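You operate a simulated robot arm through the tools that you are given. There is no shell and no other tool.

The job below is to be done with a simulated robot arm. You get a single attempt, and the scene is never put back.

Task
Free the tight black key between C3 and B3 on the key frame.
Fine: press all five to find it; rock it on its pins, unlifted, till it comes back up alone; press no key outside that octave.

It is judged by the outcome, as a careful person would: the job done as asked, and still so three seconds after it is handed in. It fails if anything else is knocked over, pushed out of place, dropped, spilled or broken.

Robot
A 7-joint arm with a three-finger gripper, fixed in place. Base frame: the origin is at the foot of the arm, x ahead of it, y to its left, z up; the work surface is at about z = 780. Readings come in mm, rad, newtons and seconds.
Its first joint turns from -2.897 to 2.897 rad. Payload 2.69 kg.
The tool frame sits at the grasp point between the pads (the TCP): z along the fingers, y along the line on which they close. The tips reach 30 mm beyond it. Largest opening 128 mm; the body of the gripper starts 117 mm behind the TCP.
Orientation is that of the tool frame in the base frame, as a unit quaternion [w, x, y, z]. With the fingers straight down and closing along the base's y, the tool's x points along the base's -x, its y along +y and its z along -z.

Tools
- The arm moves only by the tool jog_arm. Its argument "moves" is a list that holds one entry, the list of rows, each a list of 7 numbers: the opening in per cent of the stroke, from 0 (shut) to 100 (fully open), then the shift along the base's x, y, z in mm, then the turn, a rotation vector about the base's x, y, z in rad. In form: [[[claw, dx, dy, dz, ax, ay, az], ...]]. A call has 1 to 20 rows; each row is the pose to reach, as a shift and turn from the pose commanded when the call began. Each row takes 0.2 s and may step no farther than 50 mm and 0.15 rad from the row before; otherwise, or with a gripper value out of range, the whole call is refused. A pose out of reach is approached as far as the arm can. The call stops where the force on the tool passes 40 N (or 10 N more than at its start, if that is more) or the arm is blocked; 0.2 s more then pass. Each finger halts on what it meets, pressing with about 29 N; the grip force reading is that of the motor and also rises with nothing between the fingers. The clock runs only during rows and for 0.2 s after the last one: add rows that repeat a pose to give the fingers time. The reply holds the time, the measured pose of the TCP, the force on the tool along the base axes, the opening and the grip force, in the units named above and with some noise, with the torque about the TCP (base axes, N m) and any sound that the robot's microphone picked up.
- Cameras (640 x 400 px; columns grow to the right, rows downward): "scene" is fixed at [50.2, 651.1, 1365.6]; the picture's right is [-0.36, -0.93, 0.00], its down [-0.90, 0.34, -0.28] and it looks along [0.26, -0.10, -0.96] (base axes); focal length 214 px, centre (320, 200). "wrist" rides on the gripper at [58, 54, -131] in the tool frame; the picture's right is [-0.68, 0.74, 0.00], its down [-0.62, -0.57, -0.55] and it looks along [-0.40, -0.37, 0.84] (tool axes); focal length 234 px, centre (320, 200).
- grab_frame(camera): a new picture of that camera. The clock stands still meanwhile.
- raise_lower(by): slides the trunk up (or, below 0, down) by that many mm; the arm rides with it, the base frame stays. It gives what a move gives, with no picture.
- locate(camera, pixels): there is no depth. For up to 12 entries [column, row, z] of the newest picture of that camera ("zoom" is the newest enlarged one), the place [x, y] in the base frame at which the ray of that pixel passes the height z, good to about 2 mm. The clock stands still meanwhile.
- enlarge(camera, box): a new picture of the part [left, top, right, bottom] of that camera's present view, enlarged. The clock stands still meanwhile.
- job_done(): hands the job in; it is judged then, once.

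Open the gripper and draw the arm clear of the work before you hand the job in, unless the task says otherwise.

The tools are called after ">>>" by a JSON object that holds its "fn" and its "kwargs". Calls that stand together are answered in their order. jog_arm: Moves the arm, as the interface text tells. Its arguments: {"type":"object","properties":{"moves":{"type":"array"}},"required":["moves"]} The other tools are called the same way: raise_lower (by) slides the trunk up or down; grab_frame (camera) takes a picture; locate (camera, pixels) gives the place at which the rays of pixels pass given heights; enlarge (camera, box) takes an enlarged picture of a part of a camera's view; job_done () hands the job in.

At the start:

```text
time_s: 0.0
position: [314.2, 531.7, 1016.4]
tool_rot: [0.0, 0.0, 1.0, 0.0]
contact_force: [-0.5, -0.4, 0.7]
torque: [-0.03, 0.0, -0.01]
width: 127.9
grip_force: 0.2
trunk travel left (down, up): [-150.0, 200.0]
```

scene: 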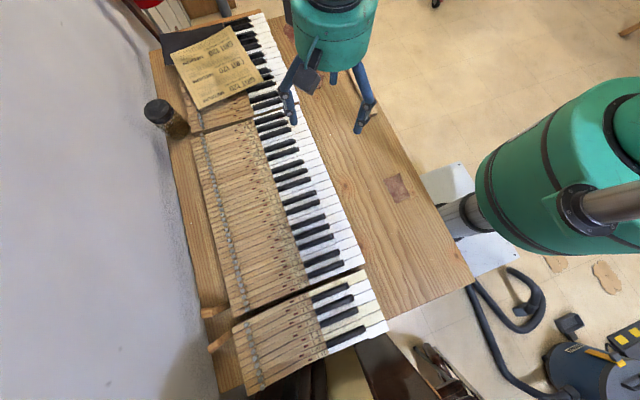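
wrist: 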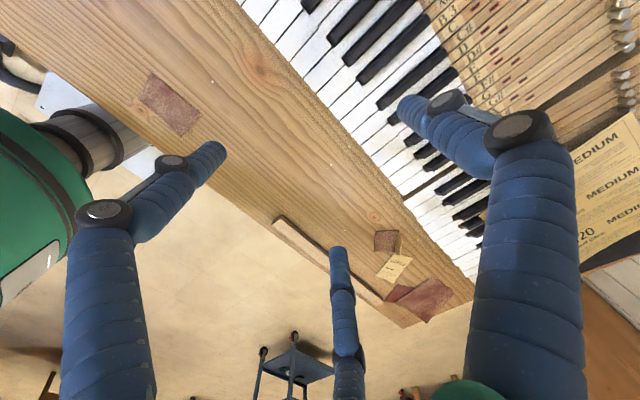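

The scene picture shows the key frame running from about (250,20) to (350,370), and the wrist view shows labels near (450,20), such as B, C and D. I'll enlarge both to read the lettering.

>>> {"fn": "enlarge", "kwargs": {"camera": "wrist", "box": [240, 0, 640, 250]}}

>>> {"fn": "enlarge", "kwargs": {"camera": "scene", "box": [190, 80, 390, 205]}}

>>> {"fn": "enlarge", "kwargs": {"camera": "scene", "box": [190, 180, 390, 305]}}

>>> {"fn": "enlarge", "kwargs": {"camera": "scene", "box": [190, 270, 390, 395]}}

```text
1.60 times, centred on (440, 125) of wrist
```

zoom: 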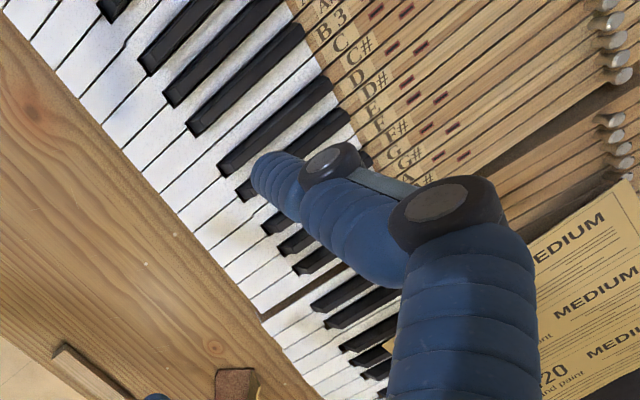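

```text
3.20 times, centred on (290, 142) of scene
```

zoom: 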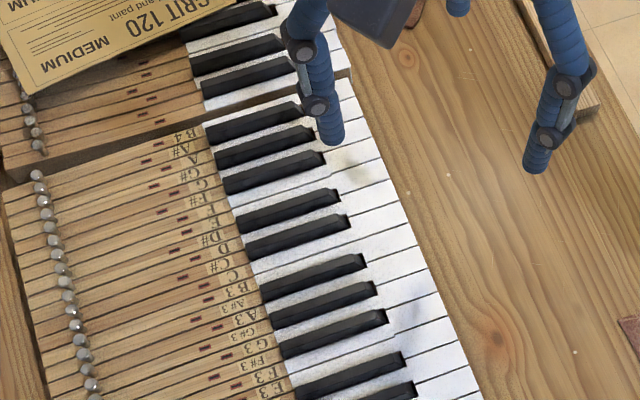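

```text
3.20 times, centred on (290, 242) of scene
```

zoom: 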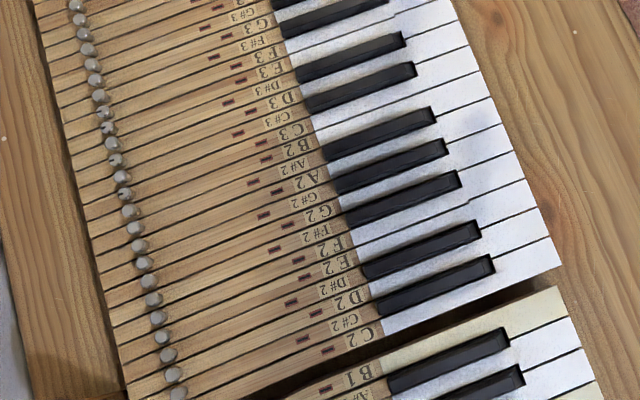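

```text
3.20 times, centred on (290, 332) of scene
```

zoom: 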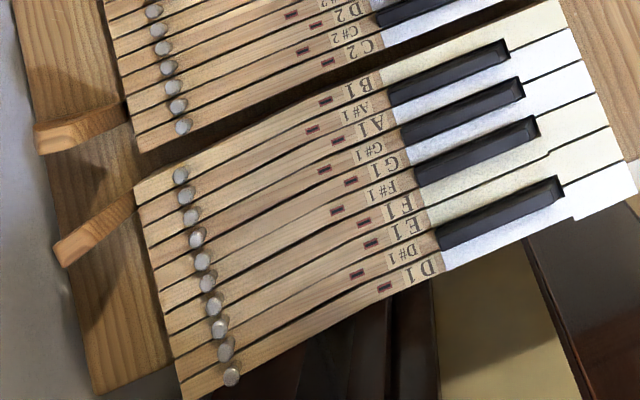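

The labels read C2 to B4 on the middle section. The C3–B3 blacks have their tips in the scene near (320,190) for C#3, (316,182), (310,180), (307,170) and (304,162). I'll enlarge that part more closely so I can take coordinates from it.

>>> {"fn": "enlarge", "kwargs": {"camera": "scene", "box": [240, 150, 352, 220]}}

```text
5.71 times, centred on (296, 185) of scene
```

zoom: 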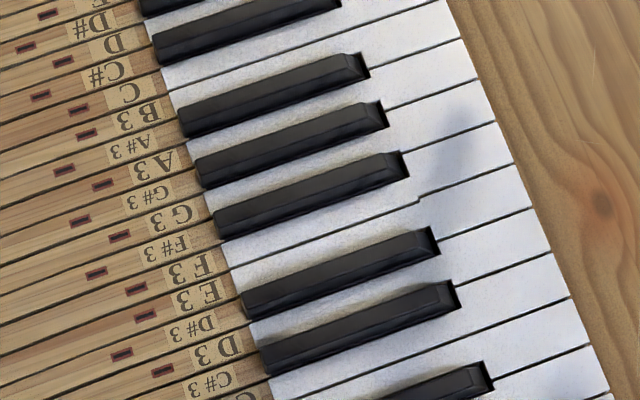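

In this enlargement the tips are A#3 (367,65), G#3 (387,115), F#3 (408,165), D#3 (437,240) and C#3 (458,293). I'll get their base coordinates at a couple of trial heights.

>>> {"fn": "locate", "kwargs": {"camera": "zoom", "pixels": [[360, 62, 840], [382, 113, 840], [402, 163, 840], [432, 240, 840], [452, 293, 840], [186, 128, 840], [270, 363, 840], [360, 62, 870], [382, 113, 870], [452, 293, 870], [186, 128, 870], [270, 363, 870]]}}

>>> {"fn": "locate", "kwargs": {"camera": "wrist", "pixels": [[332, 43, 840], [345, 62, 840], [360, 80, 840], [378, 106, 840], [390, 123, 840], [332, 43, 870], [345, 62, 870], [360, 80, 870], [378, 106, 870]]}}

```text
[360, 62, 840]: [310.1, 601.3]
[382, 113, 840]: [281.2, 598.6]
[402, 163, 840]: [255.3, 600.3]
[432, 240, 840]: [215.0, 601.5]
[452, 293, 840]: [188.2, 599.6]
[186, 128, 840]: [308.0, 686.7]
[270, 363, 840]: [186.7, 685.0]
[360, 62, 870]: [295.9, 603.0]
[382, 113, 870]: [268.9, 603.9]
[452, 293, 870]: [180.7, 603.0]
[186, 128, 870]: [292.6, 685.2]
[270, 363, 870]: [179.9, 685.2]
```

```text
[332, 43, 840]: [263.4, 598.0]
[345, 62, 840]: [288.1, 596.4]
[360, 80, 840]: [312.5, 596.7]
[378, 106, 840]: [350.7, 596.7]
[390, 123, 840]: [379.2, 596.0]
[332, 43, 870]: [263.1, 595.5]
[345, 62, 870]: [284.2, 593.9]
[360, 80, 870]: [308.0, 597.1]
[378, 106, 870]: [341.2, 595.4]
```

Comparing the two cameras puts the black key tops near z 815–835, with the fronts at y≈600 and the keys running almost along base y. I'll turn the tool 90° so it closes along x, narrow the fingers and stay high above the octave.

>>> {"fn": "jog_arm", "kwargs": {"moves": [[[80, -5, 3, 0, 0, 0, 0.1428], [60, -10, 6, 0, 0, 0, 0.2856], [40, -15, 9, 0, 0, 0, 0.4284], [20, -20, 12, 0, 0, 0, 0.5712], [14, -25, 15, 0, 0, 0, 0.714], [14, -30, 18, 0, 0, 0, 0.8568], [14, -35, 21, 0, 0, 0, 0.9996], [14, -40, 24, 0, 0, 0, 1.1424], [14, -45, 27, 0, 0, 0, 1.2852], [14, -50, 30, 0, 0, 0, 1.428], [14, -54, 33, 0, 0, 0, 1.5708], [14, -54, 33, 0, 0, 0, 1.5708], [14, -54, 33, 0, 0, 0, 1.5708]]]}}

>>> {"fn": "grab_frame", "kwargs": {"camera": "wrist"}}

>>> {"fn": "grab_frame", "kwargs": {"camera": "scene"}}

```text
time_s: 2.8
position: [261.4, 565.6, 1017.8]
tool_rot: [0.001, -0.707, 0.707, 0.001]
contact_force: [0.0, -0.8, 0.6]
torque: [0.0, 0.0, 0.02]
width: 17.8
grip_force: 0.1
trunk travel left (down, up): [-150.0, 200.0]
```

```text
taken
```

wrist: 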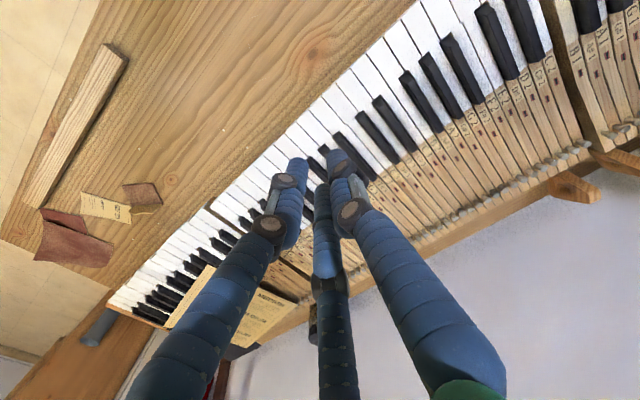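

```text
taken
```

scene: 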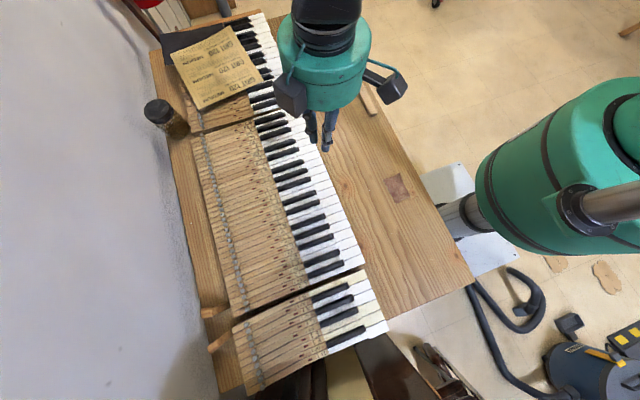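

There's a third blue limb in the wrist view around (325,250), between the two fingers. I'll enlarge that area to learn what it is before going near the keys.

>>> {"fn": "enlarge", "kwargs": {"camera": "wrist", "box": [220, 100, 440, 238]}}

>>> {"fn": "enlarge", "kwargs": {"camera": "scene", "box": [250, 40, 410, 160]}}

>>> {"fn": "enlarge", "kwargs": {"camera": "wrist", "box": [320, 0, 640, 200]}}

```text
2.90 times, centred on (330, 169) of wrist
```

zoom: 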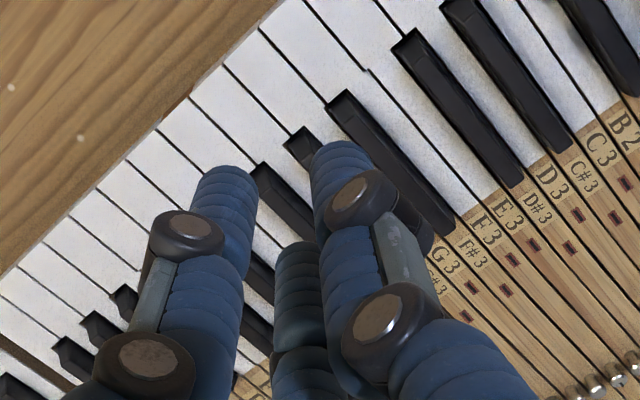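

```text
3.33 times, centred on (330, 100) of scene
```

zoom: 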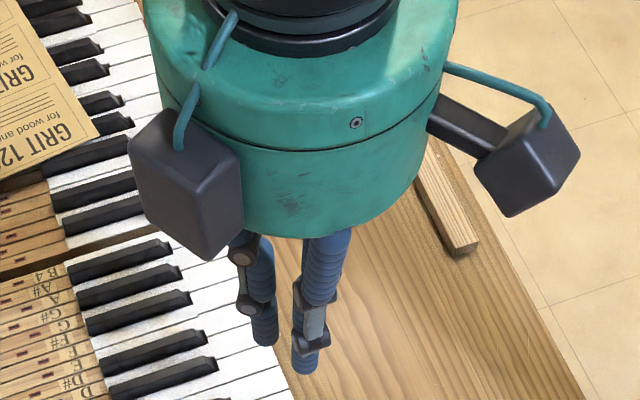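

```text
2.00 times, centred on (480, 100) of wrist
```

zoom: 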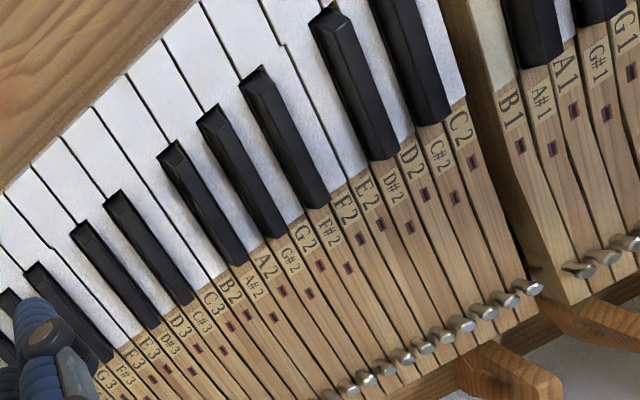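

The third limb's tip shows at about (323,184) in the wrist picture. I'll place the three tips at the known tip height (z≈988) to understand the hand's footprint.

>>> {"fn": "locate", "kwargs": {"camera": "wrist", "pixels": [[297, 160, 988], [303, 165, 988], [336, 150, 988], [330, 158, 988], [322, 186, 988], [315, 190, 988], [322, 186, 1030], [330, 190, 988]]}}

>>> {"fn": "locate", "kwargs": {"camera": "scene", "pixels": [[313, 143, 988], [325, 150, 988], [329, 143, 988], [315, 135, 988]]}}

```text
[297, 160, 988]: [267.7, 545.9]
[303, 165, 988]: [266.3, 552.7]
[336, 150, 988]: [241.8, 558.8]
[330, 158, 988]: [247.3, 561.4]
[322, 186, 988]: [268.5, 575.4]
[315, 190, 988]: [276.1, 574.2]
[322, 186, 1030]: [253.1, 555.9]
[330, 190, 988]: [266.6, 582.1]
```

```text
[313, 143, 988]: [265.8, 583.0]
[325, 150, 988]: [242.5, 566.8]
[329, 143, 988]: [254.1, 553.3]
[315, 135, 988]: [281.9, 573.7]
```

On the +x side there are two finger limbs at y≈±13 and on the −x side one, so I'll treat the footprint as about 40 mm along the key and centre it around y≈622. Next I'll enlarge the key fronts in both cameras to fix the key height and x.

>>> {"fn": "enlarge", "kwargs": {"camera": "wrist", "box": [330, 60, 426, 120]}}

>>> {"fn": "locate", "kwargs": {"camera": "wrist", "pixels": [[379, 98.5, 820], [362.5, 114, 820], [338, 135, 820], [379, 98.5, 840], [362.5, 114, 840], [338, 135, 840]]}}

>>> {"fn": "locate", "kwargs": {"camera": "scene", "pixels": [[319.1, 201.3, 820], [315.6, 192, 820], [310.35, 178.5, 820], [306.85, 169.8, 820], [303, 160.85, 820], [319.1, 201.3, 840], [315.6, 192, 840], [310.35, 178.5, 840]]}}

```text
6.67 times, centred on (378, 90) of wrist
```

zoom: 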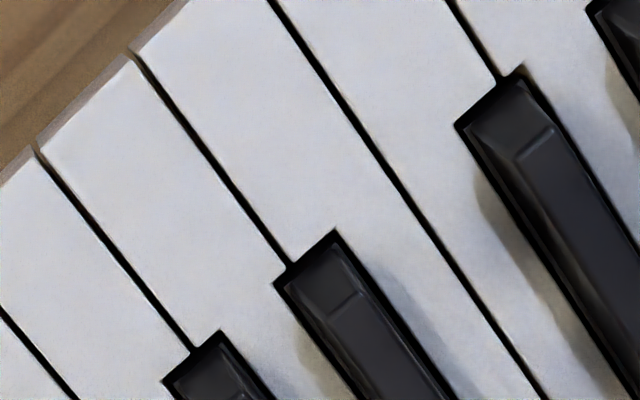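

```text
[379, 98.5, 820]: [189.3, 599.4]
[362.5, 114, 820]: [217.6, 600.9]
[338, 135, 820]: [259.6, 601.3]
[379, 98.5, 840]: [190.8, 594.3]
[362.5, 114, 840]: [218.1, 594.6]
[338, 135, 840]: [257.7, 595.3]
```

```text
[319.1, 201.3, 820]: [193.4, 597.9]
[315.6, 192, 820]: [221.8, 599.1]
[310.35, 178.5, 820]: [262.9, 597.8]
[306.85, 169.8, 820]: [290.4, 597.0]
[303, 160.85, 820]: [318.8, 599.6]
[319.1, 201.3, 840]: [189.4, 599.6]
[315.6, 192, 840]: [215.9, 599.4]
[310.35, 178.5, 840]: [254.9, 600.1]
```

Both cameras agree on z≈830 near the black fronts, giving x of about 190.5 for C#3, 218.3 for D#3, 258.3 for F#3, 285.3 for G#3 and 314 for A#3 at y 622. I'll shut the fingers and come down over F#3, with the tips about 45 mm above it.

>>> {"fn": "jog_arm", "kwargs": {"moves": [[[0, 0, 20, 0, 0, 0, 0], [0, -2, 57, 0, 0, 0, 0], [0, -2, 57, -35, 0, 0, 0], [0, -2, 57, -70, 0, 0, 0], [0, -2, 57, -100, 0, 0, 0], [0, -2, 57, -110, 0, 0, 0], [0, -2, 57, -110, 0, 0, 0], [0, -2, 57, -110, 0, 0, 0]]]}}

>>> {"fn": "grab_frame", "kwargs": {"camera": "wrist"}}

>>> {"fn": "enlarge", "kwargs": {"camera": "scene", "box": [240, 130, 368, 210]}}

```text
time_s: 4.6
position: [259.6, 622.0, 906.8]
tool_rot: [0.0, 0.708, -0.707, 0.0]
contact_force: [-0.4, -0.2, 0.0]
torque: [0.01, -0.01, 0.03]
width: 2.2
grip_force: 29.0
trunk travel left (down, up): [-150.0, 200.0]
```

```text
taken
```

wrist: 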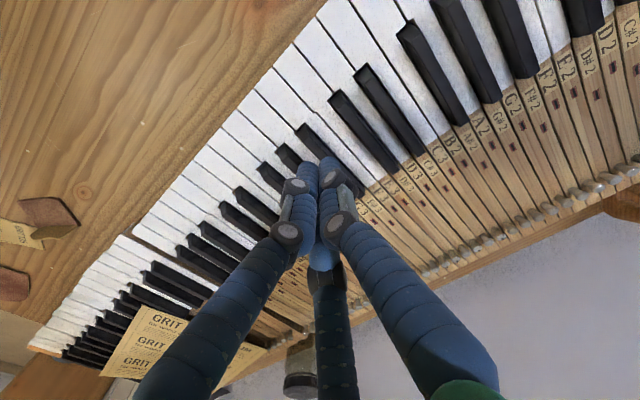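

```text
5.00 times, centred on (304, 170) of scene
```

zoom: 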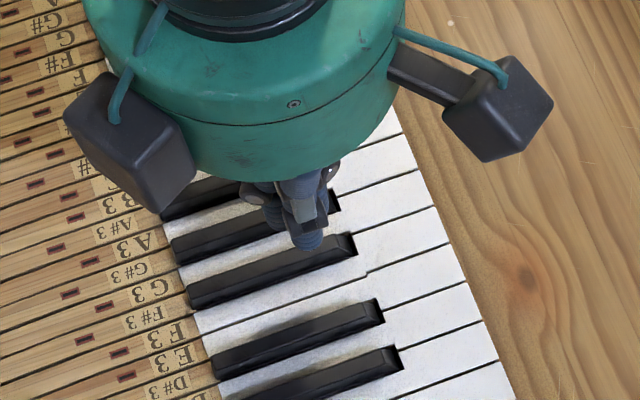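

The shut fingers hang over what should be F#3, with the tips near (325,165) in the wrist view. I'll enlarge to check the alignment before pressing.

>>> {"fn": "enlarge", "kwargs": {"camera": "wrist", "box": [240, 80, 432, 200]}}

>>> {"fn": "locate", "kwargs": {"camera": "zoom", "pixels": [[340, 110, 835], [440, 50, 835], [340, 110, 825], [440, 50, 825]]}}

```text
3.33 times, centred on (336, 140) of wrist
```

zoom: 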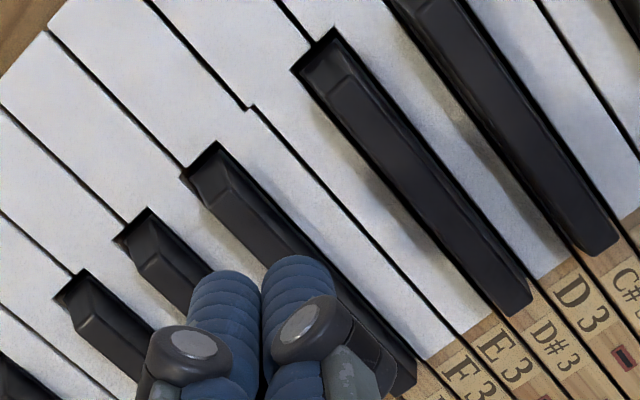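

```text
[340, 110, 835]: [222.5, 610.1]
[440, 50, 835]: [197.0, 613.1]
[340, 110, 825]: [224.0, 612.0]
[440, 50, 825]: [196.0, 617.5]
```

I'll locate points along the D#3 and F#3 centre lines in this zoom, F#3 near (225,190)–(265,225) and D#3 near (350,95)–(500,285), to refine their x.

>>> {"fn": "locate", "kwargs": {"camera": "zoom", "pixels": [[222, 185, 832], [255, 222, 832], [345, 90, 832], [420, 185, 832], [500, 285, 832], [150, 245, 832], [90, 312, 832], [212, 150, 825], [335, 38, 825]]}}

```text
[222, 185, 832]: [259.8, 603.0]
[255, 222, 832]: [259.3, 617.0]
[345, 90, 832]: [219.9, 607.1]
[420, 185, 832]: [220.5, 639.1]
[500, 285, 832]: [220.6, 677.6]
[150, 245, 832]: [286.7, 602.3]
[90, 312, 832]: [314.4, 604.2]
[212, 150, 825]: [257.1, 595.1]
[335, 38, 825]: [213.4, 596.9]
```

The readings agree: C#3 x≈191.5, D#3 219.8, F#3 259.3, G#3 286.6, A#3 314.3, and the tool sits at 259.5. I'll lower to just above the F#3 top and then feel for it in small steps.

>>> {"fn": "jog_arm", "kwargs": {"moves": [[[0, 0, 0, -20, 0, 0, 0], [0, 0, 0, -30, 0, 0, 0], [0, 0, 0, -34, 0, 0, 0], [0, 0, 0, -36, 0, 0, 0], [0, 0, 0, -36, 0, 0, 0]]]}}

>>> {"fn": "enlarge", "kwargs": {"camera": "wrist", "box": [240, 80, 432, 200]}}

```text
time_s: 5.8
position: [258.3, 622.9, 871.5]
tool_rot: [0.0, 0.708, -0.707, 0.0]
contact_force: [-0.3, -0.6, 1.0]
torque: [0.02, -0.02, 0.03]
width: 2.2
grip_force: 29.3
trunk travel left (down, up): [-150.0, 200.0]
```

```text
3.33 times, centred on (336, 140) of wrist
```

zoom: 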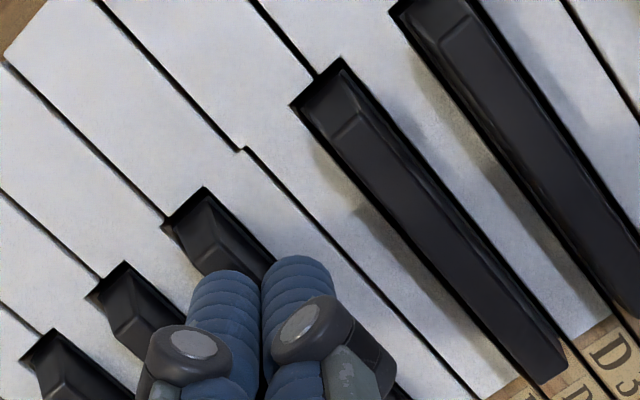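

The tips are just over F#3 and the force is still about 1 N, which is within noise. I'll lower another 4 mm slowly and read the force.

>>> {"fn": "jog_arm", "kwargs": {"moves": [[[0, 0, 0, -1, 0, 0, 0], [0, 0, 0, -2, 0, 0, 0], [0, 0, 0, -3, 0, 0, 0], [0, 0, 0, -4, 0, 0, 0], [0, 0, 0, -4, 0, 0, 0]]]}}

```text
time_s: 7.0
position: [258.4, 621.6, 866.9]
tool_rot: [0.0, 0.707, -0.707, 0.0]
contact_force: [-0.1, -0.2, -1.3]
torque: [0.01, 0.02, 0.0]
width: 2.1
grip_force: 29.4
trunk travel left (down, up): [-150.0, 200.0]
```

No clear contact yet, with force z at −1.3 and the tips at z≈837. I'll go on down 4 mm.

>>> {"fn": "jog_arm", "kwargs": {"moves": [[[0, 0, 0, -1, 0, 0, 0], [0, 0, 0, -2, 0, 0, 0], [0, 0, 0, -3, 0, 0, 0], [0, 0, 0, -4, 0, 0, 0], [0, 0, 0, -4, 0, 0, 0]]]}}

```text
time_s: 8.2
position: [258.0, 621.3, 862.6]
tool_rot: [-0.001, 0.707, -0.707, 0.0]
contact_force: [1.4, -1.3, 0.4]
torque: [-0.03, -0.02, 0.02]
width: 2.0
grip_force: 29.5
trunk travel left (down, up): [-150.0, 200.0]
```

The tips are now at z≈832.6 and the force is still only noise. I'll look to see whether the key has been met.

>>> {"fn": "enlarge", "kwargs": {"camera": "wrist", "box": [240, 80, 432, 200]}}

>>> {"fn": "enlarge", "kwargs": {"camera": "scene", "box": [240, 140, 352, 210]}}

```text
3.33 times, centred on (336, 140) of wrist
```

zoom: 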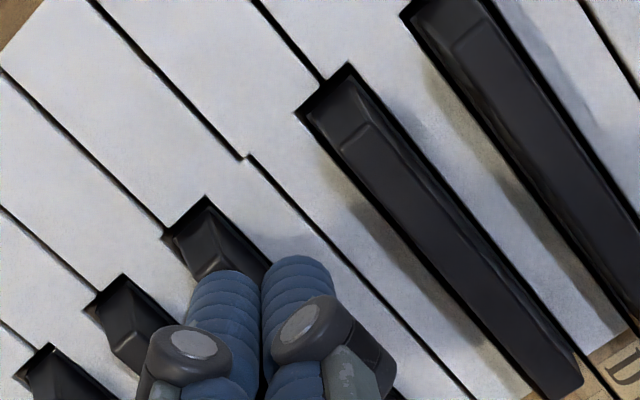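

```text
5.71 times, centred on (296, 175) of scene
```

zoom: 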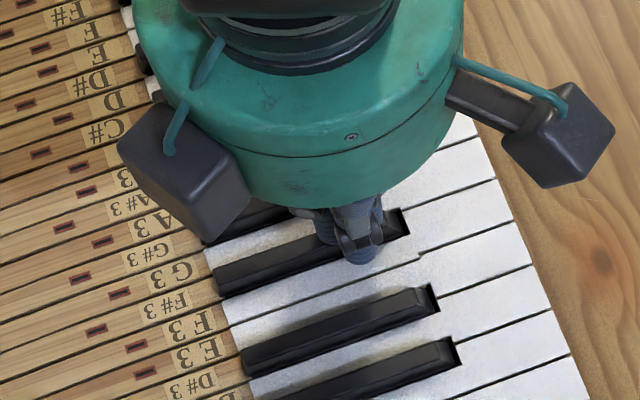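

The fingertip overlaps F#3 but the key still looks level with its neighbours. I'll continue down in small steps.

>>> {"fn": "jog_arm", "kwargs": {"moves": [[[0, 0, 0, -1, 0, 0, 0], [0, 0, 0, -2, 0, 0, 0], [0, 0, 0, -3, 0, 0, 0], [0, 0, 0, -3, 0, 0, 0], [0, 0, 0, -3, 0, 0, 0]]]}}

>>> {"fn": "enlarge", "kwargs": {"camera": "wrist", "box": [240, 80, 432, 200]}}

```text
time_s: 9.4
position: [257.5, 620.2, 859.5]
tool_rot: [0.0, -0.706, 0.708, -0.001]
contact_force: [0.0, -0.2, 0.4]
torque: [0.02, -0.03, 0.03]
width: 2.1
grip_force: 28.9
trunk travel left (down, up): [-150.0, 200.0]
```

```text
3.33 times, centred on (336, 140) of wrist
```

zoom: 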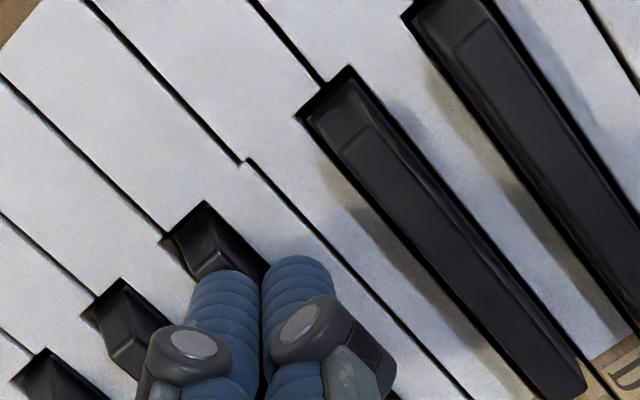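

Force is still nothing with the tips at z≈829.5. I'll lower three more millimetres.

>>> {"fn": "jog_arm", "kwargs": {"moves": [[[0, 0, 0, -1, 0, 0, 0], [0, 0, 0, -2, 0, 0, 0], [0, 0, 0, -3, 0, 0, 0], [0, 0, 0, -3, 0, 0, 0], [0, 0, 0, -3, 0, 0, 0]]]}}

>>> {"fn": "enlarge", "kwargs": {"camera": "wrist", "box": [240, 80, 432, 200]}}

```text
time_s: 10.6
position: [258.4, 622.0, 857.8]
tool_rot: [0.0, 0.708, -0.706, 0.0]
contact_force: [-1.0, 0.2, -0.2]
torque: [0.04, 0.0, -0.01]
width: 2.2
grip_force: 29.3
trunk travel left (down, up): [-150.0, 200.0]
```

```text
3.33 times, centred on (336, 140) of wrist
```

zoom: 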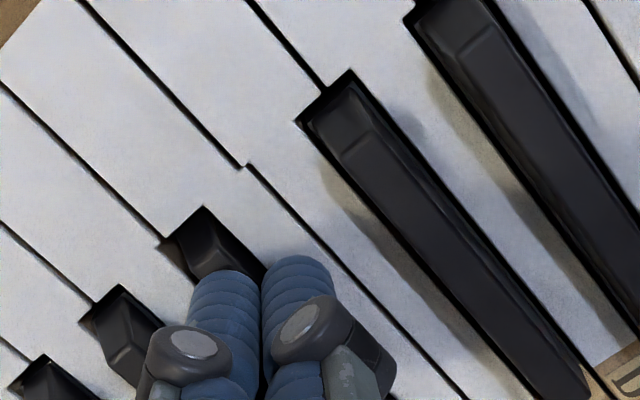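

The dark gap around F#3's front at (190,235) has grown, so the key seems to be starting down with very little resistance. I'll continue 3 mm.

>>> {"fn": "jog_arm", "kwargs": {"moves": [[[0, 0, 0, -1, 0, 0, 0], [0, 0, 0, -2, 0, 0, 0], [0, 0, 0, -3, 0, 0, 0], [0, 0, 0, -3, 0, 0, 0], [0, 0, 0, -3, 0, 0, 0]]]}}

>>> {"fn": "enlarge", "kwargs": {"camera": "wrist", "box": [240, 80, 432, 200]}}

>>> {"fn": "enlarge", "kwargs": {"camera": "scene", "box": [240, 140, 352, 210]}}

```text
time_s: 11.8
position: [257.0, 621.1, 856.6]
tool_rot: [-0.001, 0.707, -0.707, 0.0]
contact_force: [0.3, -3.9, 27.4]
torque: [0.3, -0.1, -0.04]
width: 2.1
grip_force: 29.0
trunk travel left (down, up): [-150.0, 200.0]
```

```text
3.33 times, centred on (336, 140) of wrist
```

zoom: 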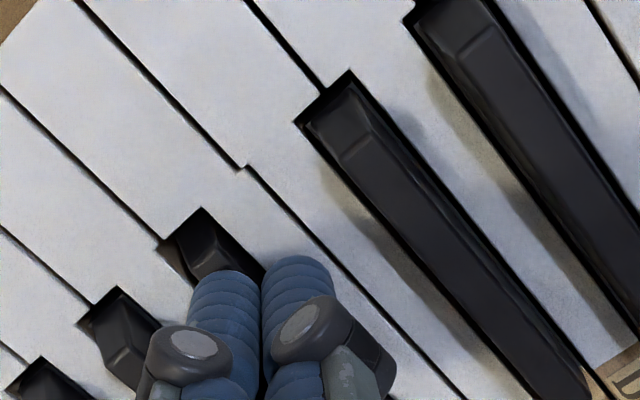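

```text
5.71 times, centred on (296, 175) of scene
```

zoom: 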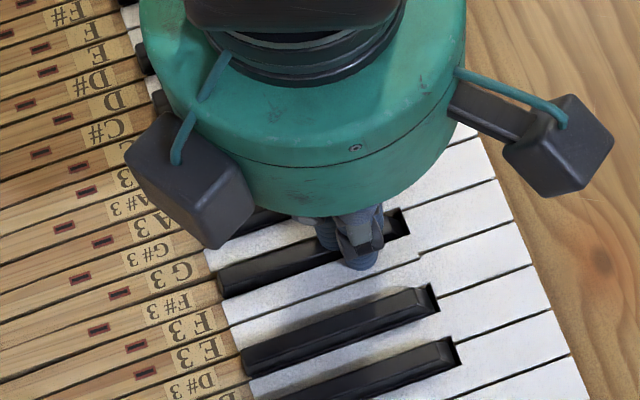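

Force jumped to 27 N with the tips at z≈826.6, so F#3 has bottomed. I'll lift off 30 mm and see whether it comes back up.

>>> {"fn": "jog_arm", "kwargs": {"moves": [[[0, 0, 0, 3, 0, 0, 0], [0, 0, 0, 8, 0, 0, 0], [0, 0, 0, 16, 0, 0, 0], [0, 0, 0, 30, 0, 0, 0], [0, 0, 0, 30, 0, 0, 0]]]}}

>>> {"fn": "enlarge", "kwargs": {"camera": "wrist", "box": [240, 80, 432, 200]}}

>>> {"fn": "enlarge", "kwargs": {"camera": "scene", "box": [240, 140, 352, 210]}}

```text
time_s: 13.0
position: [258.0, 621.1, 885.7]
tool_rot: [0.0, -0.707, 0.707, 0.0]
contact_force: [-0.5, 0.2, -0.8]
torque: [0.05, -0.01, -0.01]
width: 2.4
grip_force: 29.4
trunk travel left (down, up): [-150.0, 200.0]
```

```text
3.33 times, centred on (336, 140) of wrist
```

zoom: 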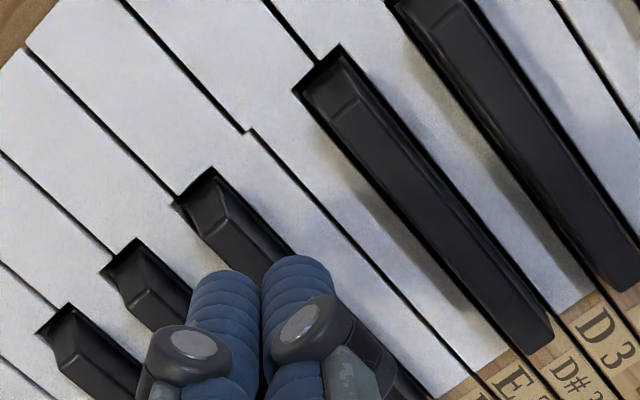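

```text
5.71 times, centred on (296, 175) of scene
```

zoom: 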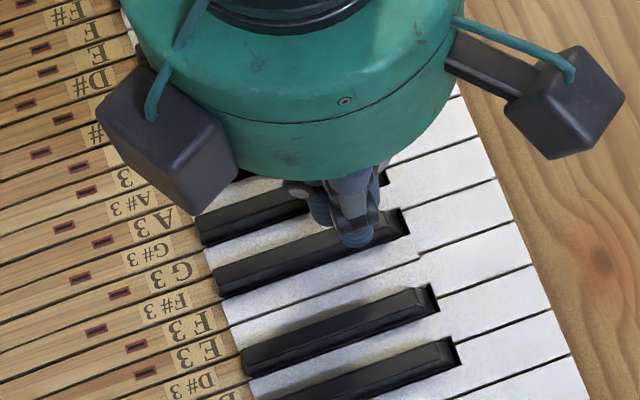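

F#3 at (215,210) has come back level with its neighbours, so it's free. Next I'll press G#3 (+27.6 mm in x) down to the same bottom and look while it's held.

>>> {"fn": "jog_arm", "kwargs": {"moves": [[[0, 14, 0, 0, 0, 0, 0], [0, 27.6, 0, 0, 0, 0, 0], [0, 27.6, 0, -10, 0, 0, 0], [0, 27.6, 0, -18, 0, 0, 0], [0, 27.6, 0, -21, 0, 0, 0], [0, 27.6, 0, -24, 0, 0, 0], [0, 27.6, 0, -26, 0, 0, 0], [0, 27.6, 0, -27.5, 0, 0, 0], [0, 27.6, 0, -28.5, 0, 0, 0], [0, 27.6, 0, -28.5, 0, 0, 0]]]}}

>>> {"fn": "enlarge", "kwargs": {"camera": "wrist", "box": [240, 80, 432, 200]}}

```text
time_s: 15.2
position: [286.0, 622.8, 855.8]
tool_rot: [0.001, -0.707, 0.707, 0.001]
contact_force: [2.3, -1.9, 8.0]
torque: [0.11, -0.04, -0.04]
width: 2.2
grip_force: 29.4
trunk travel left (down, up): [-150.0, 200.0]
```

```text
3.33 times, centred on (336, 140) of wrist
```

zoom: 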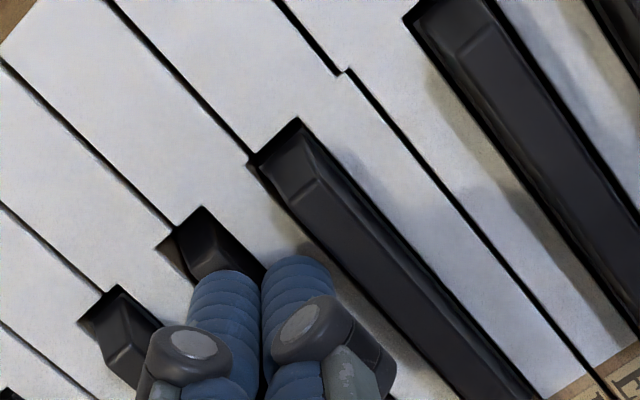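

G#3 is down, with 8 N at the same bottom and the gap open at (165,245). I'll lift off and check whether it returns.

>>> {"fn": "jog_arm", "kwargs": {"moves": [[[0, 0, 0, 3, 0, 0, 0], [0, 0, 0, 8, 0, 0, 0], [0, 0, 0, 16, 0, 0, 0], [0, 0, 0, 28.5, 0, 0, 0], [0, 0, 0, 28.5, 0, 0, 0]]]}}

>>> {"fn": "enlarge", "kwargs": {"camera": "wrist", "box": [240, 80, 432, 200]}}

```text
time_s: 16.4
position: [284.3, 621.0, 885.0]
tool_rot: [0.0, 0.707, -0.707, 0.0]
contact_force: [-0.1, 0.8, -0.1]
torque: [0.01, -0.05, 0.03]
width: 2.2
grip_force: 29.4
trunk travel left (down, up): [-150.0, 200.0]
```

```text
3.33 times, centred on (336, 140) of wrist
```

zoom: 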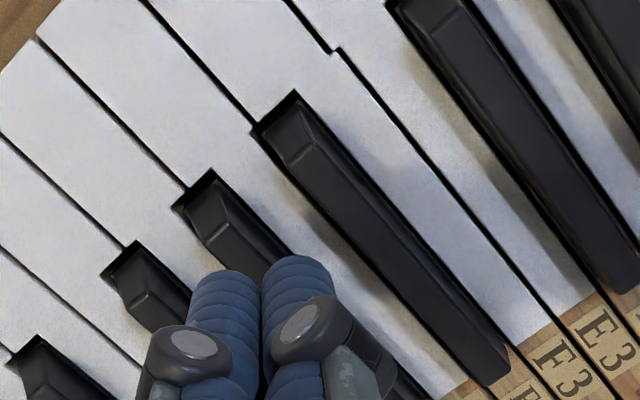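

G#3 at (215,215) is back up beside F#3 (290,135). Now A#3, another +27.7 mm in x.

>>> {"fn": "jog_arm", "kwargs": {"moves": [[[0, 14, 0, 0, 0, 0, 0], [0, 27.7, 0, 0, 0, 0, 0], [0, 27.7, 0, -10, 0, 0, 0], [0, 27.7, 0, -18, 0, 0, 0], [0, 27.7, 0, -21, 0, 0, 0], [0, 27.7, 0, -24, 0, 0, 0], [0, 27.7, 0, -26, 0, 0, 0], [0, 27.7, 0, -27.5, 0, 0, 0], [0, 27.7, 0, -28.5, 0, 0, 0], [0, 27.7, 0, -28.5, 0, 0, 0]]]}}

>>> {"fn": "enlarge", "kwargs": {"camera": "wrist", "box": [240, 80, 432, 200]}}

```text
time_s: 18.6
position: [313.8, 621.7, 856.0]
tool_rot: [0.0, 0.707, -0.707, 0.0]
contact_force: [-0.8, -3.8, 6.9]
torque: [0.01, -0.03, 0.03]
width: 1.9
grip_force: 29.1
trunk travel left (down, up): [-150.0, 200.0]
```

```text
3.33 times, centred on (336, 140) of wrist
```

zoom: 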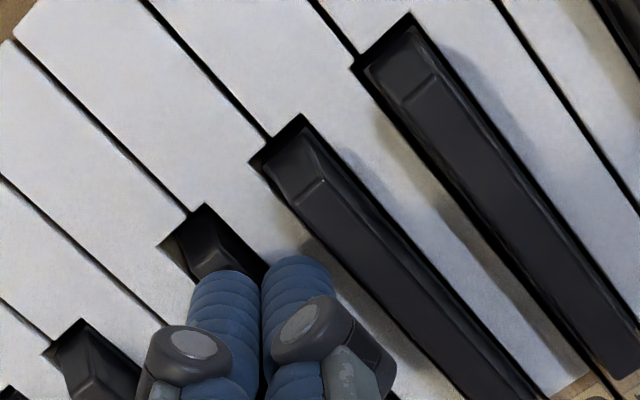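

A#3 is down with 7 N at the bottom. I'll lift off and look.

>>> {"fn": "jog_arm", "kwargs": {"moves": [[[0, 0, 0, 3, 0, 0, 0], [0, 0, 0, 8, 0, 0, 0], [0, 0, 0, 16, 0, 0, 0], [0, 0, 0, 28.5, 0, 0, 0], [0, 0, 0, 28.5, 0, 0, 0]]]}}

>>> {"fn": "enlarge", "kwargs": {"camera": "wrist", "box": [240, 80, 432, 200]}}

```text
time_s: 19.8
position: [313.4, 622.3, 883.8]
tool_rot: [-0.001, -0.707, 0.707, 0.0]
contact_force: [0.2, -0.5, 1.3]
torque: [-0.01, -0.02, 0.0]
width: 2.3
grip_force: 29.2
trunk travel left (down, up): [-150.0, 200.0]
```

```text
3.33 times, centred on (336, 140) of wrist
```

zoom: 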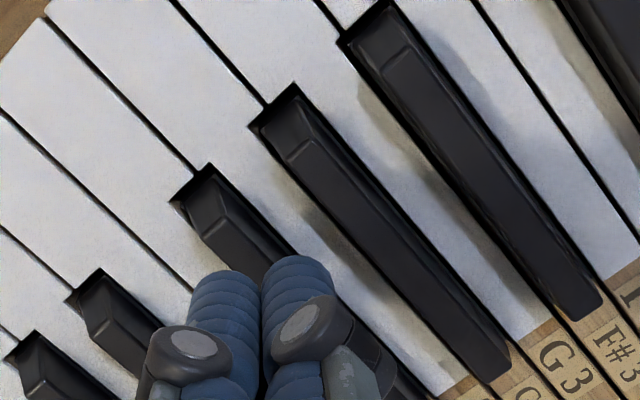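

A#3 at (215,205) is back up too. Next is D#3, moving −94.5 mm in x at the same clear height and then down.

>>> {"fn": "jog_arm", "kwargs": {"moves": [[[0, -40, 0, 0, 0, 0, 0], [0, -80, 0, 0, 0, 0, 0], [0, -94.5, 0, 0, 0, 0, 0], [0, -94.5, 0, -10, 0, 0, 0], [0, -94.5, 0, -18, 0, 0, 0], [0, -94.5, 0, -21, 0, 0, 0], [0, -94.5, 0, -24, 0, 0, 0], [0, -94.5, 0, -26, 0, 0, 0], [0, -94.5, 0, -27.5, 0, 0, 0], [0, -94.5, 0, -28.5, 0, 0, 0], [0, -94.5, 0, -28.5, 0, 0, 0]]]}}

>>> {"fn": "enlarge", "kwargs": {"camera": "wrist", "box": [240, 80, 432, 200]}}

```text
time_s: 22.2
position: [219.2, 622.6, 855.6]
tool_rot: [-0.001, 0.707, -0.707, -0.001]
contact_force: [3.6, -3.0, 13.1]
torque: [0.1, -0.14, -0.12]
width: 2.1
grip_force: 29.0
trunk travel left (down, up): [-150.0, 200.0]
```

```text
3.33 times, centred on (336, 140) of wrist
```

zoom: 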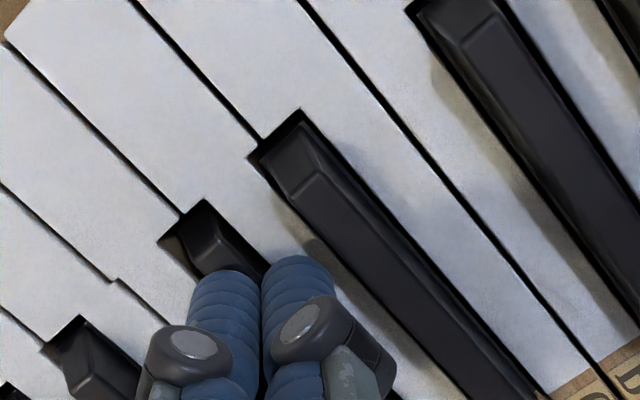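

D#3 is down, this time with 13 N at the bottom. I'll lift off and check it.

>>> {"fn": "jog_arm", "kwargs": {"moves": [[[0, 0, 0, 3, 0, 0, 0], [0, 0, 0, 8, 0, 0, 0], [0, 0, 0, 16, 0, 0, 0], [0, 0, 0, 28.5, 0, 0, 0], [0, 0, 0, 28.5, 0, 0, 0]]]}}

>>> {"fn": "enlarge", "kwargs": {"camera": "wrist", "box": [240, 80, 432, 200]}}

>>> {"fn": "enlarge", "kwargs": {"camera": "scene", "box": [240, 150, 352, 220]}}

```text
time_s: 23.4
position: [219.3, 621.5, 883.0]
tool_rot: [0.0, -0.707, 0.707, 0.0]
contact_force: [-0.7, 0.1, 0.8]
torque: [0.04, 0.0, -0.02]
width: 2.3
grip_force: 29.2
trunk travel left (down, up): [-150.0, 200.0]
```

```text
3.33 times, centred on (336, 140) of wrist
```

zoom: 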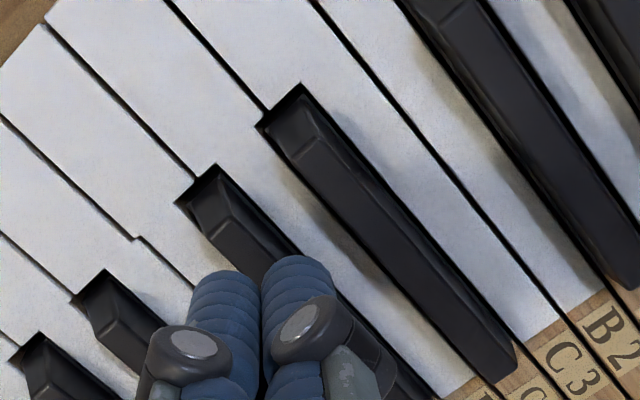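

```text
5.71 times, centred on (296, 185) of scene
```

zoom: 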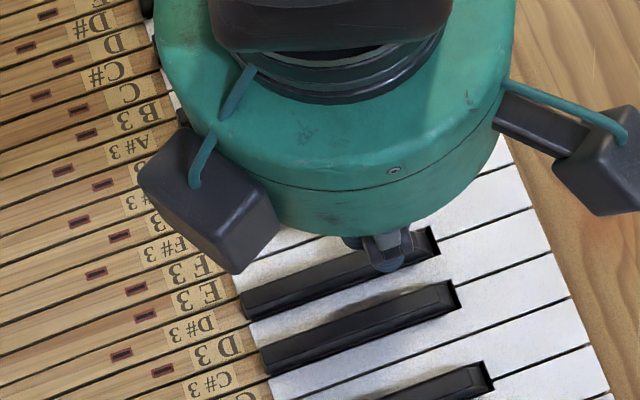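

D#3 at (220,205) looks up again, level with C#3. Now I'll press C#3, −28 mm in x. The nearest key outside the octave is B2, more than 15 mm to the −x side.

>>> {"fn": "jog_arm", "kwargs": {"moves": [[[0, -14, 0, 0, 0, 0, 0], [0, -28, 0, 0, 0, 0, 0], [0, -28, 0, -10, 0, 0, 0], [0, -28, 0, -18, 0, 0, 0], [0, -28, 0, -21, 0, 0, 0], [0, -28, 0, -24, 0, 0, 0], [0, -28, 0, -26, 0, 0, 0], [0, -28, 0, -27.5, 0, 0, 0], [0, -28, 0, -28.5, 0, 0, 0], [0, -28, 0, -28.5, 0, 0, 0]]]}}

>>> {"fn": "enlarge", "kwargs": {"camera": "wrist", "box": [240, 80, 432, 200]}}

```text
time_s: 25.6
position: [191.7, 622.4, 856.9]
tool_rot: [0.001, -0.707, 0.707, 0.001]
contact_force: [0.4, -2.2, 8.5]
torque: [0.07, -0.05, -0.04]
width: 1.9
grip_force: 29.3
trunk travel left (down, up): [-150.0, 200.0]
```

```text
3.33 times, centred on (336, 140) of wrist
```

zoom: 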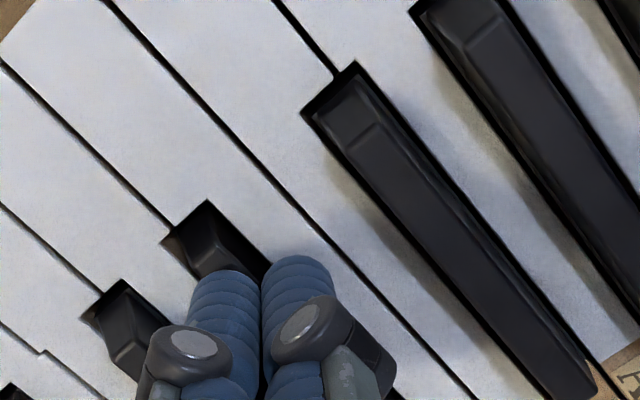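

C#3 is down with 8.5 N at the bottom. I'll lift off and check it.

>>> {"fn": "jog_arm", "kwargs": {"moves": [[[0, 0, 0, 3, 0, 0, 0], [0, 0, 0, 8, 0, 0, 0], [0, 0, 0, 16, 0, 0, 0], [0, 0, 0, 28.5, 0, 0, 0], [0, 0, 0, 28.5, 0, 0, 0]]]}}

>>> {"fn": "enlarge", "kwargs": {"camera": "wrist", "box": [240, 80, 432, 200]}}

>>> {"fn": "enlarge", "kwargs": {"camera": "scene", "box": [240, 150, 352, 220]}}

```text
time_s: 26.8
position: [191.1, 621.2, 884.8]
tool_rot: [0.0, 0.707, -0.707, 0.0]
contact_force: [-0.6, 0.0, 0.3]
torque: [-0.02, -0.01, 0.01]
width: 2.1
grip_force: 28.8
trunk travel left (down, up): [-150.0, 200.0]
```

```text
3.33 times, centred on (336, 140) of wrist
```

zoom: 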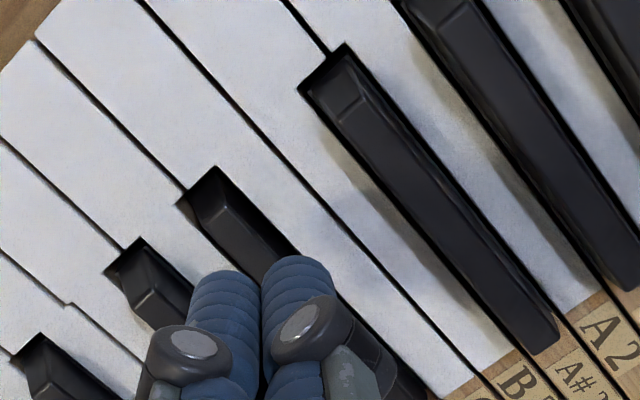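

```text
5.71 times, centred on (296, 185) of scene
```

zoom: 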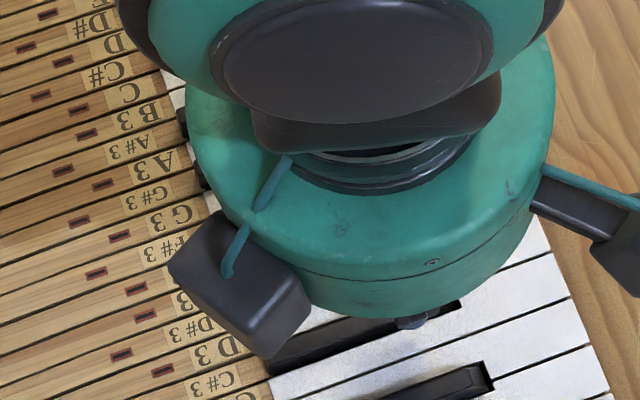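

C#3 at (215,200) looks sunk after release: its front facet lacks the highlight that D#3 shows at (145,270). I'll draw the arm up and forward out of the way to compare all five in the scene view.

>>> {"fn": "jog_arm", "kwargs": {"moves": [[[0, 0, 0, 30, 0, 0, 0], [0, 0, -40, 50, 0, 0, 0], [0, 0, -85, 60, 0, 0, 0], [0, 0, -125, 60, 0, 0, 0], [0, 0, -150, 60, 0, 0, 0], [0, 0, -150, 60, 0, 0, 0]]]}}

>>> {"fn": "enlarge", "kwargs": {"camera": "scene", "box": [240, 150, 352, 220]}}

>>> {"fn": "grab_frame", "kwargs": {"camera": "wrist"}}

```text
time_s: 28.2
position: [191.9, 472.9, 944.7]
tool_rot: [0.0, -0.707, 0.707, 0.0]
contact_force: [0.0, -0.1, 0.5]
torque: [0.01, 0.02, 0.0]
width: 2.2
grip_force: 29.4
trunk travel left (down, up): [-150.0, 200.0]
```

```text
5.71 times, centred on (296, 185) of scene
```

zoom: 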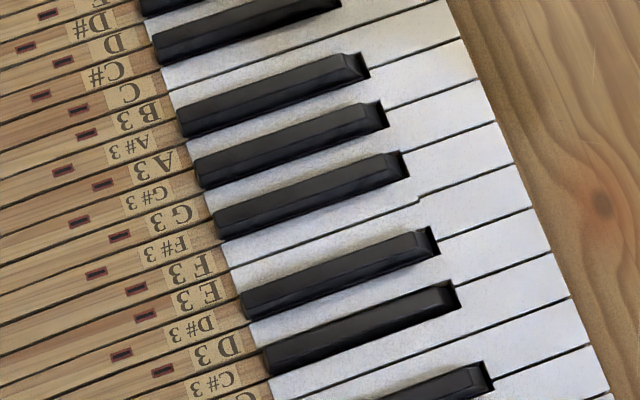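

```text
taken
```

wrist: 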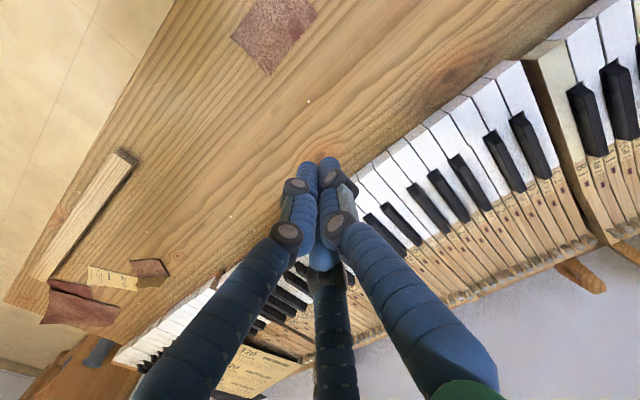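

Compared with the first picture, C#3 (265,350)–(455,290) appears lower and its shadow has shrunk. I'll enlarge more closely to be certain.

>>> {"fn": "enlarge", "kwargs": {"camera": "scene", "box": [276, 172, 332, 207]}}

>>> {"fn": "enlarge", "kwargs": {"camera": "wrist", "box": [340, 100, 500, 260]}}

```text
11.43 times, centred on (304, 190) of scene
```

zoom: 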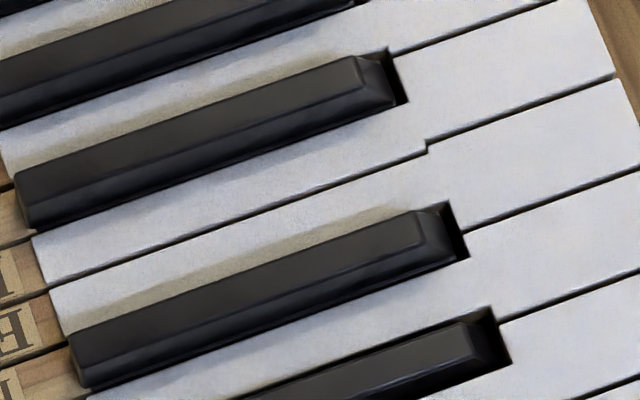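

```text
2.50 times, centred on (420, 180) of wrist
```

zoom: 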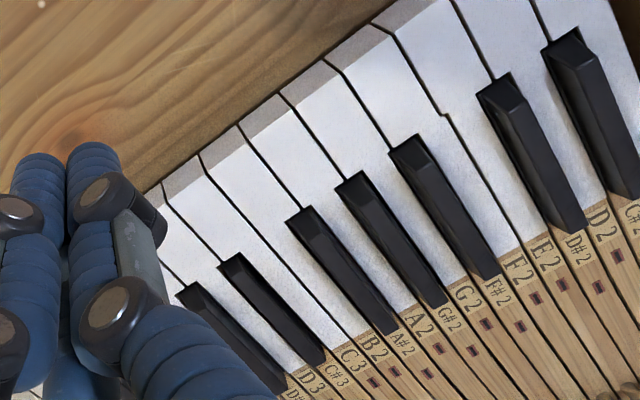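

C#3 (430,340 in the scene zoom) clearly sits lower: there's no light shadow along its edge and a wide gap at (495,315). It stayed down, so it is the tight one. Before gripping, I'll measure the height of the whites using the E2/F2 notch, which both cameras can see.

>>> {"fn": "enlarge", "kwargs": {"camera": "scene", "box": [310, 225, 358, 255]}}

>>> {"fn": "enlarge", "kwargs": {"camera": "wrist", "box": [480, 110, 560, 160]}}

```text
13.33 times, centred on (334, 240) of scene
```

zoom: 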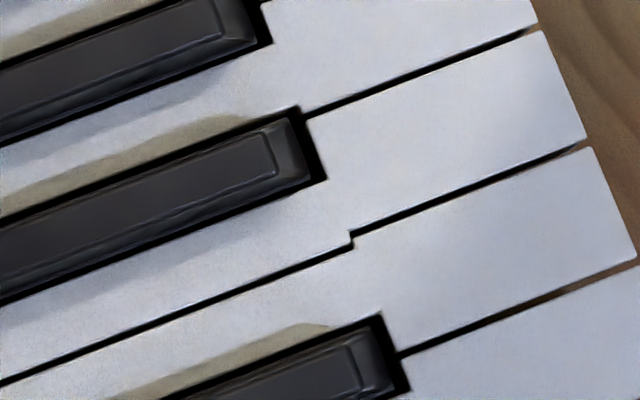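

```text
8.00 times, centred on (520, 135) of wrist
```

zoom: 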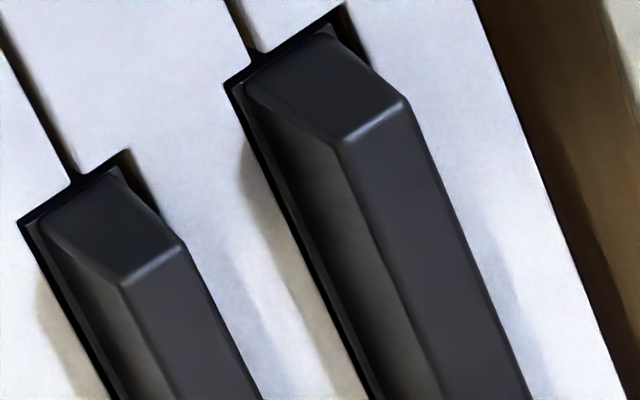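

I'll intersect the rays for two features. One is the D2/E2 joint at the D#2 cut-out (white top), scene zoom (400,352) and wrist zoom (75,182). The other is D#2's top facet corners.

>>> {"fn": "locate", "kwargs": {"camera": "scene", "pixels": [[340, 251.4, 810], [340, 251.4, 830], [336.25, 250.9, 820], [336.25, 250.9, 840], [337.15, 254.1, 820], [337.15, 254.1, 840]]}}

>>> {"fn": "locate", "kwargs": {"camera": "zoom", "pixels": [[75, 182, 810], [75, 182, 830], [122, 285, 820], [122, 285, 840], [183, 243, 820], [183, 243, 840]]}}

```text
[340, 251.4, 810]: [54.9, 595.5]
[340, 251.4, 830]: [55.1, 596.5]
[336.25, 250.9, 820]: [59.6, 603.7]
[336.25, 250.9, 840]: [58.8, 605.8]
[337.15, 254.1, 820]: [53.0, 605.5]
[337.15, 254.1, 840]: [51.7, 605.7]
```

```text
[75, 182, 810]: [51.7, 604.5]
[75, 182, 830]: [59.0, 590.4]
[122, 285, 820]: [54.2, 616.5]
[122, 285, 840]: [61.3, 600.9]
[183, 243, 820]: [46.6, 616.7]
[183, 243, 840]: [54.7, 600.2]
```

White tops are at z≈820.5 and resting black tops at ≈834, about 7 mm wide at the top; C#3, held down, is at ≈827. I'll check C#3's x once more from its front corners in the scene.

>>> {"fn": "locate", "kwargs": {"camera": "scene", "pixels": [[316.4, 200.2, 826], [318.2, 203.9, 826], [317.3, 202, 826]]}}

>>> {"fn": "enlarge", "kwargs": {"camera": "scene", "box": [284, 190, 332, 220]}}

```text
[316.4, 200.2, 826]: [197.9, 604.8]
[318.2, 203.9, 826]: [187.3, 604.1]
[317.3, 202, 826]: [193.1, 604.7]
```

```text
13.33 times, centred on (308, 205) of scene
```

zoom: 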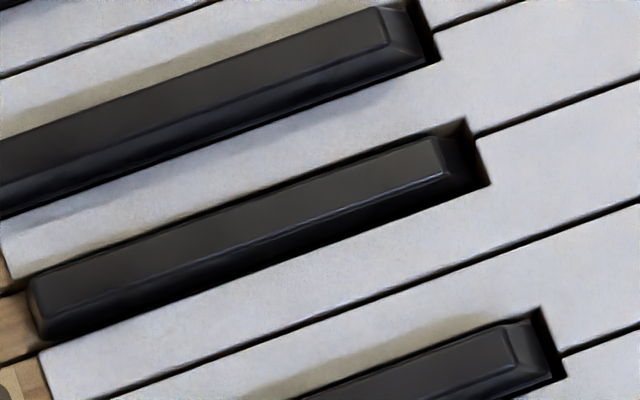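

C#3 is plainly sunk here. I'll locate its top-face edges in this zoom, far edge (430,140)/(250,205) and near edge (447,177)/(265,245).

>>> {"fn": "locate", "kwargs": {"camera": "zoom", "pixels": [[430, 140, 826], [447, 177, 826], [330, 177, 827], [347, 214, 827], [250, 206, 828], [265, 246, 828], [390, 40, 834], [375, 8, 834]]}}

```text
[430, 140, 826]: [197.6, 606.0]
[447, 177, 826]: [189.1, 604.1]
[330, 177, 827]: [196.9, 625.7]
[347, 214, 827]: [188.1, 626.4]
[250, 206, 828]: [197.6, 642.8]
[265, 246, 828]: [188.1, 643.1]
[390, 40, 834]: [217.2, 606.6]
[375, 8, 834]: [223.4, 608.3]
```

C#3's centre is x≈192.6 and D#3's is ≈220.3, so an opening of about 18 mm clears both neighbours. I'll return above C#3 with the fingers at 14% and stop high for a check.

>>> {"fn": "jog_arm", "kwargs": {"moves": [[[14, 0, 40, 0, 0, 0, 0], [14, 0, 85, 0, 0, 0, 0], [14, 1.4, 125, -5, 0, 0, 0], [14, 1.4, 150, -20, 0, 0, 0], [14, 1.4, 150, -50, 0, 0, 0], [14, 1.4, 150, -65, 0, 0, 0], [14, 1.4, 150, -72, 0, 0, 0], [14, 1.4, 150, -72, 0, 0, 0]]]}}

>>> {"fn": "enlarge", "kwargs": {"camera": "wrist", "box": [240, 80, 432, 200]}}

>>> {"fn": "enlarge", "kwargs": {"camera": "scene", "box": [250, 160, 346, 220]}}

```text
time_s: 30.0
position: [192.7, 620.8, 872.0]
tool_rot: [0.0, -0.707, 0.707, 0.001]
contact_force: [0.7, 0.4, 0.9]
torque: [0.01, 0.03, -0.01]
width: 18.0
grip_force: 0.0
trunk travel left (down, up): [-150.0, 200.0]
```

```text
3.33 times, centred on (336, 140) of wrist
```

zoom: 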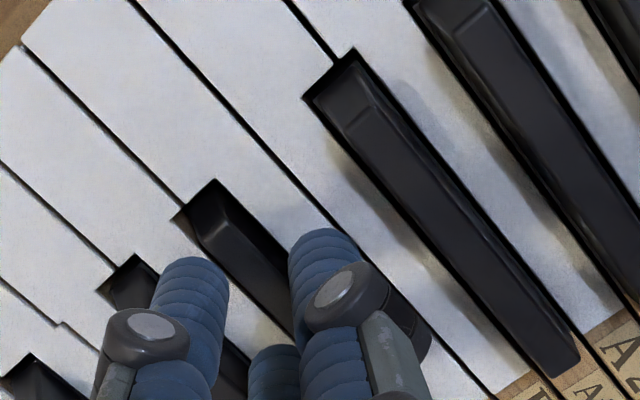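

```text
6.67 times, centred on (298, 190) of scene
```

zoom: 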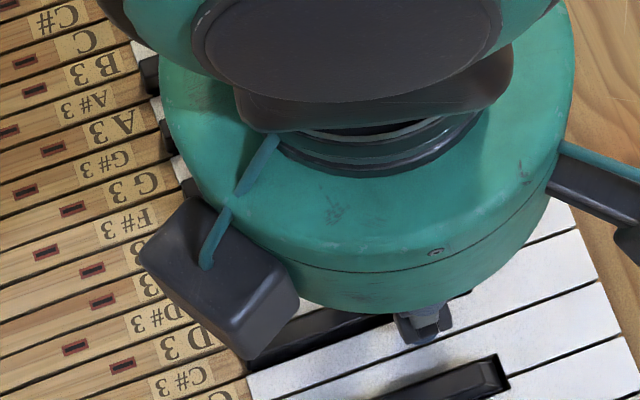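

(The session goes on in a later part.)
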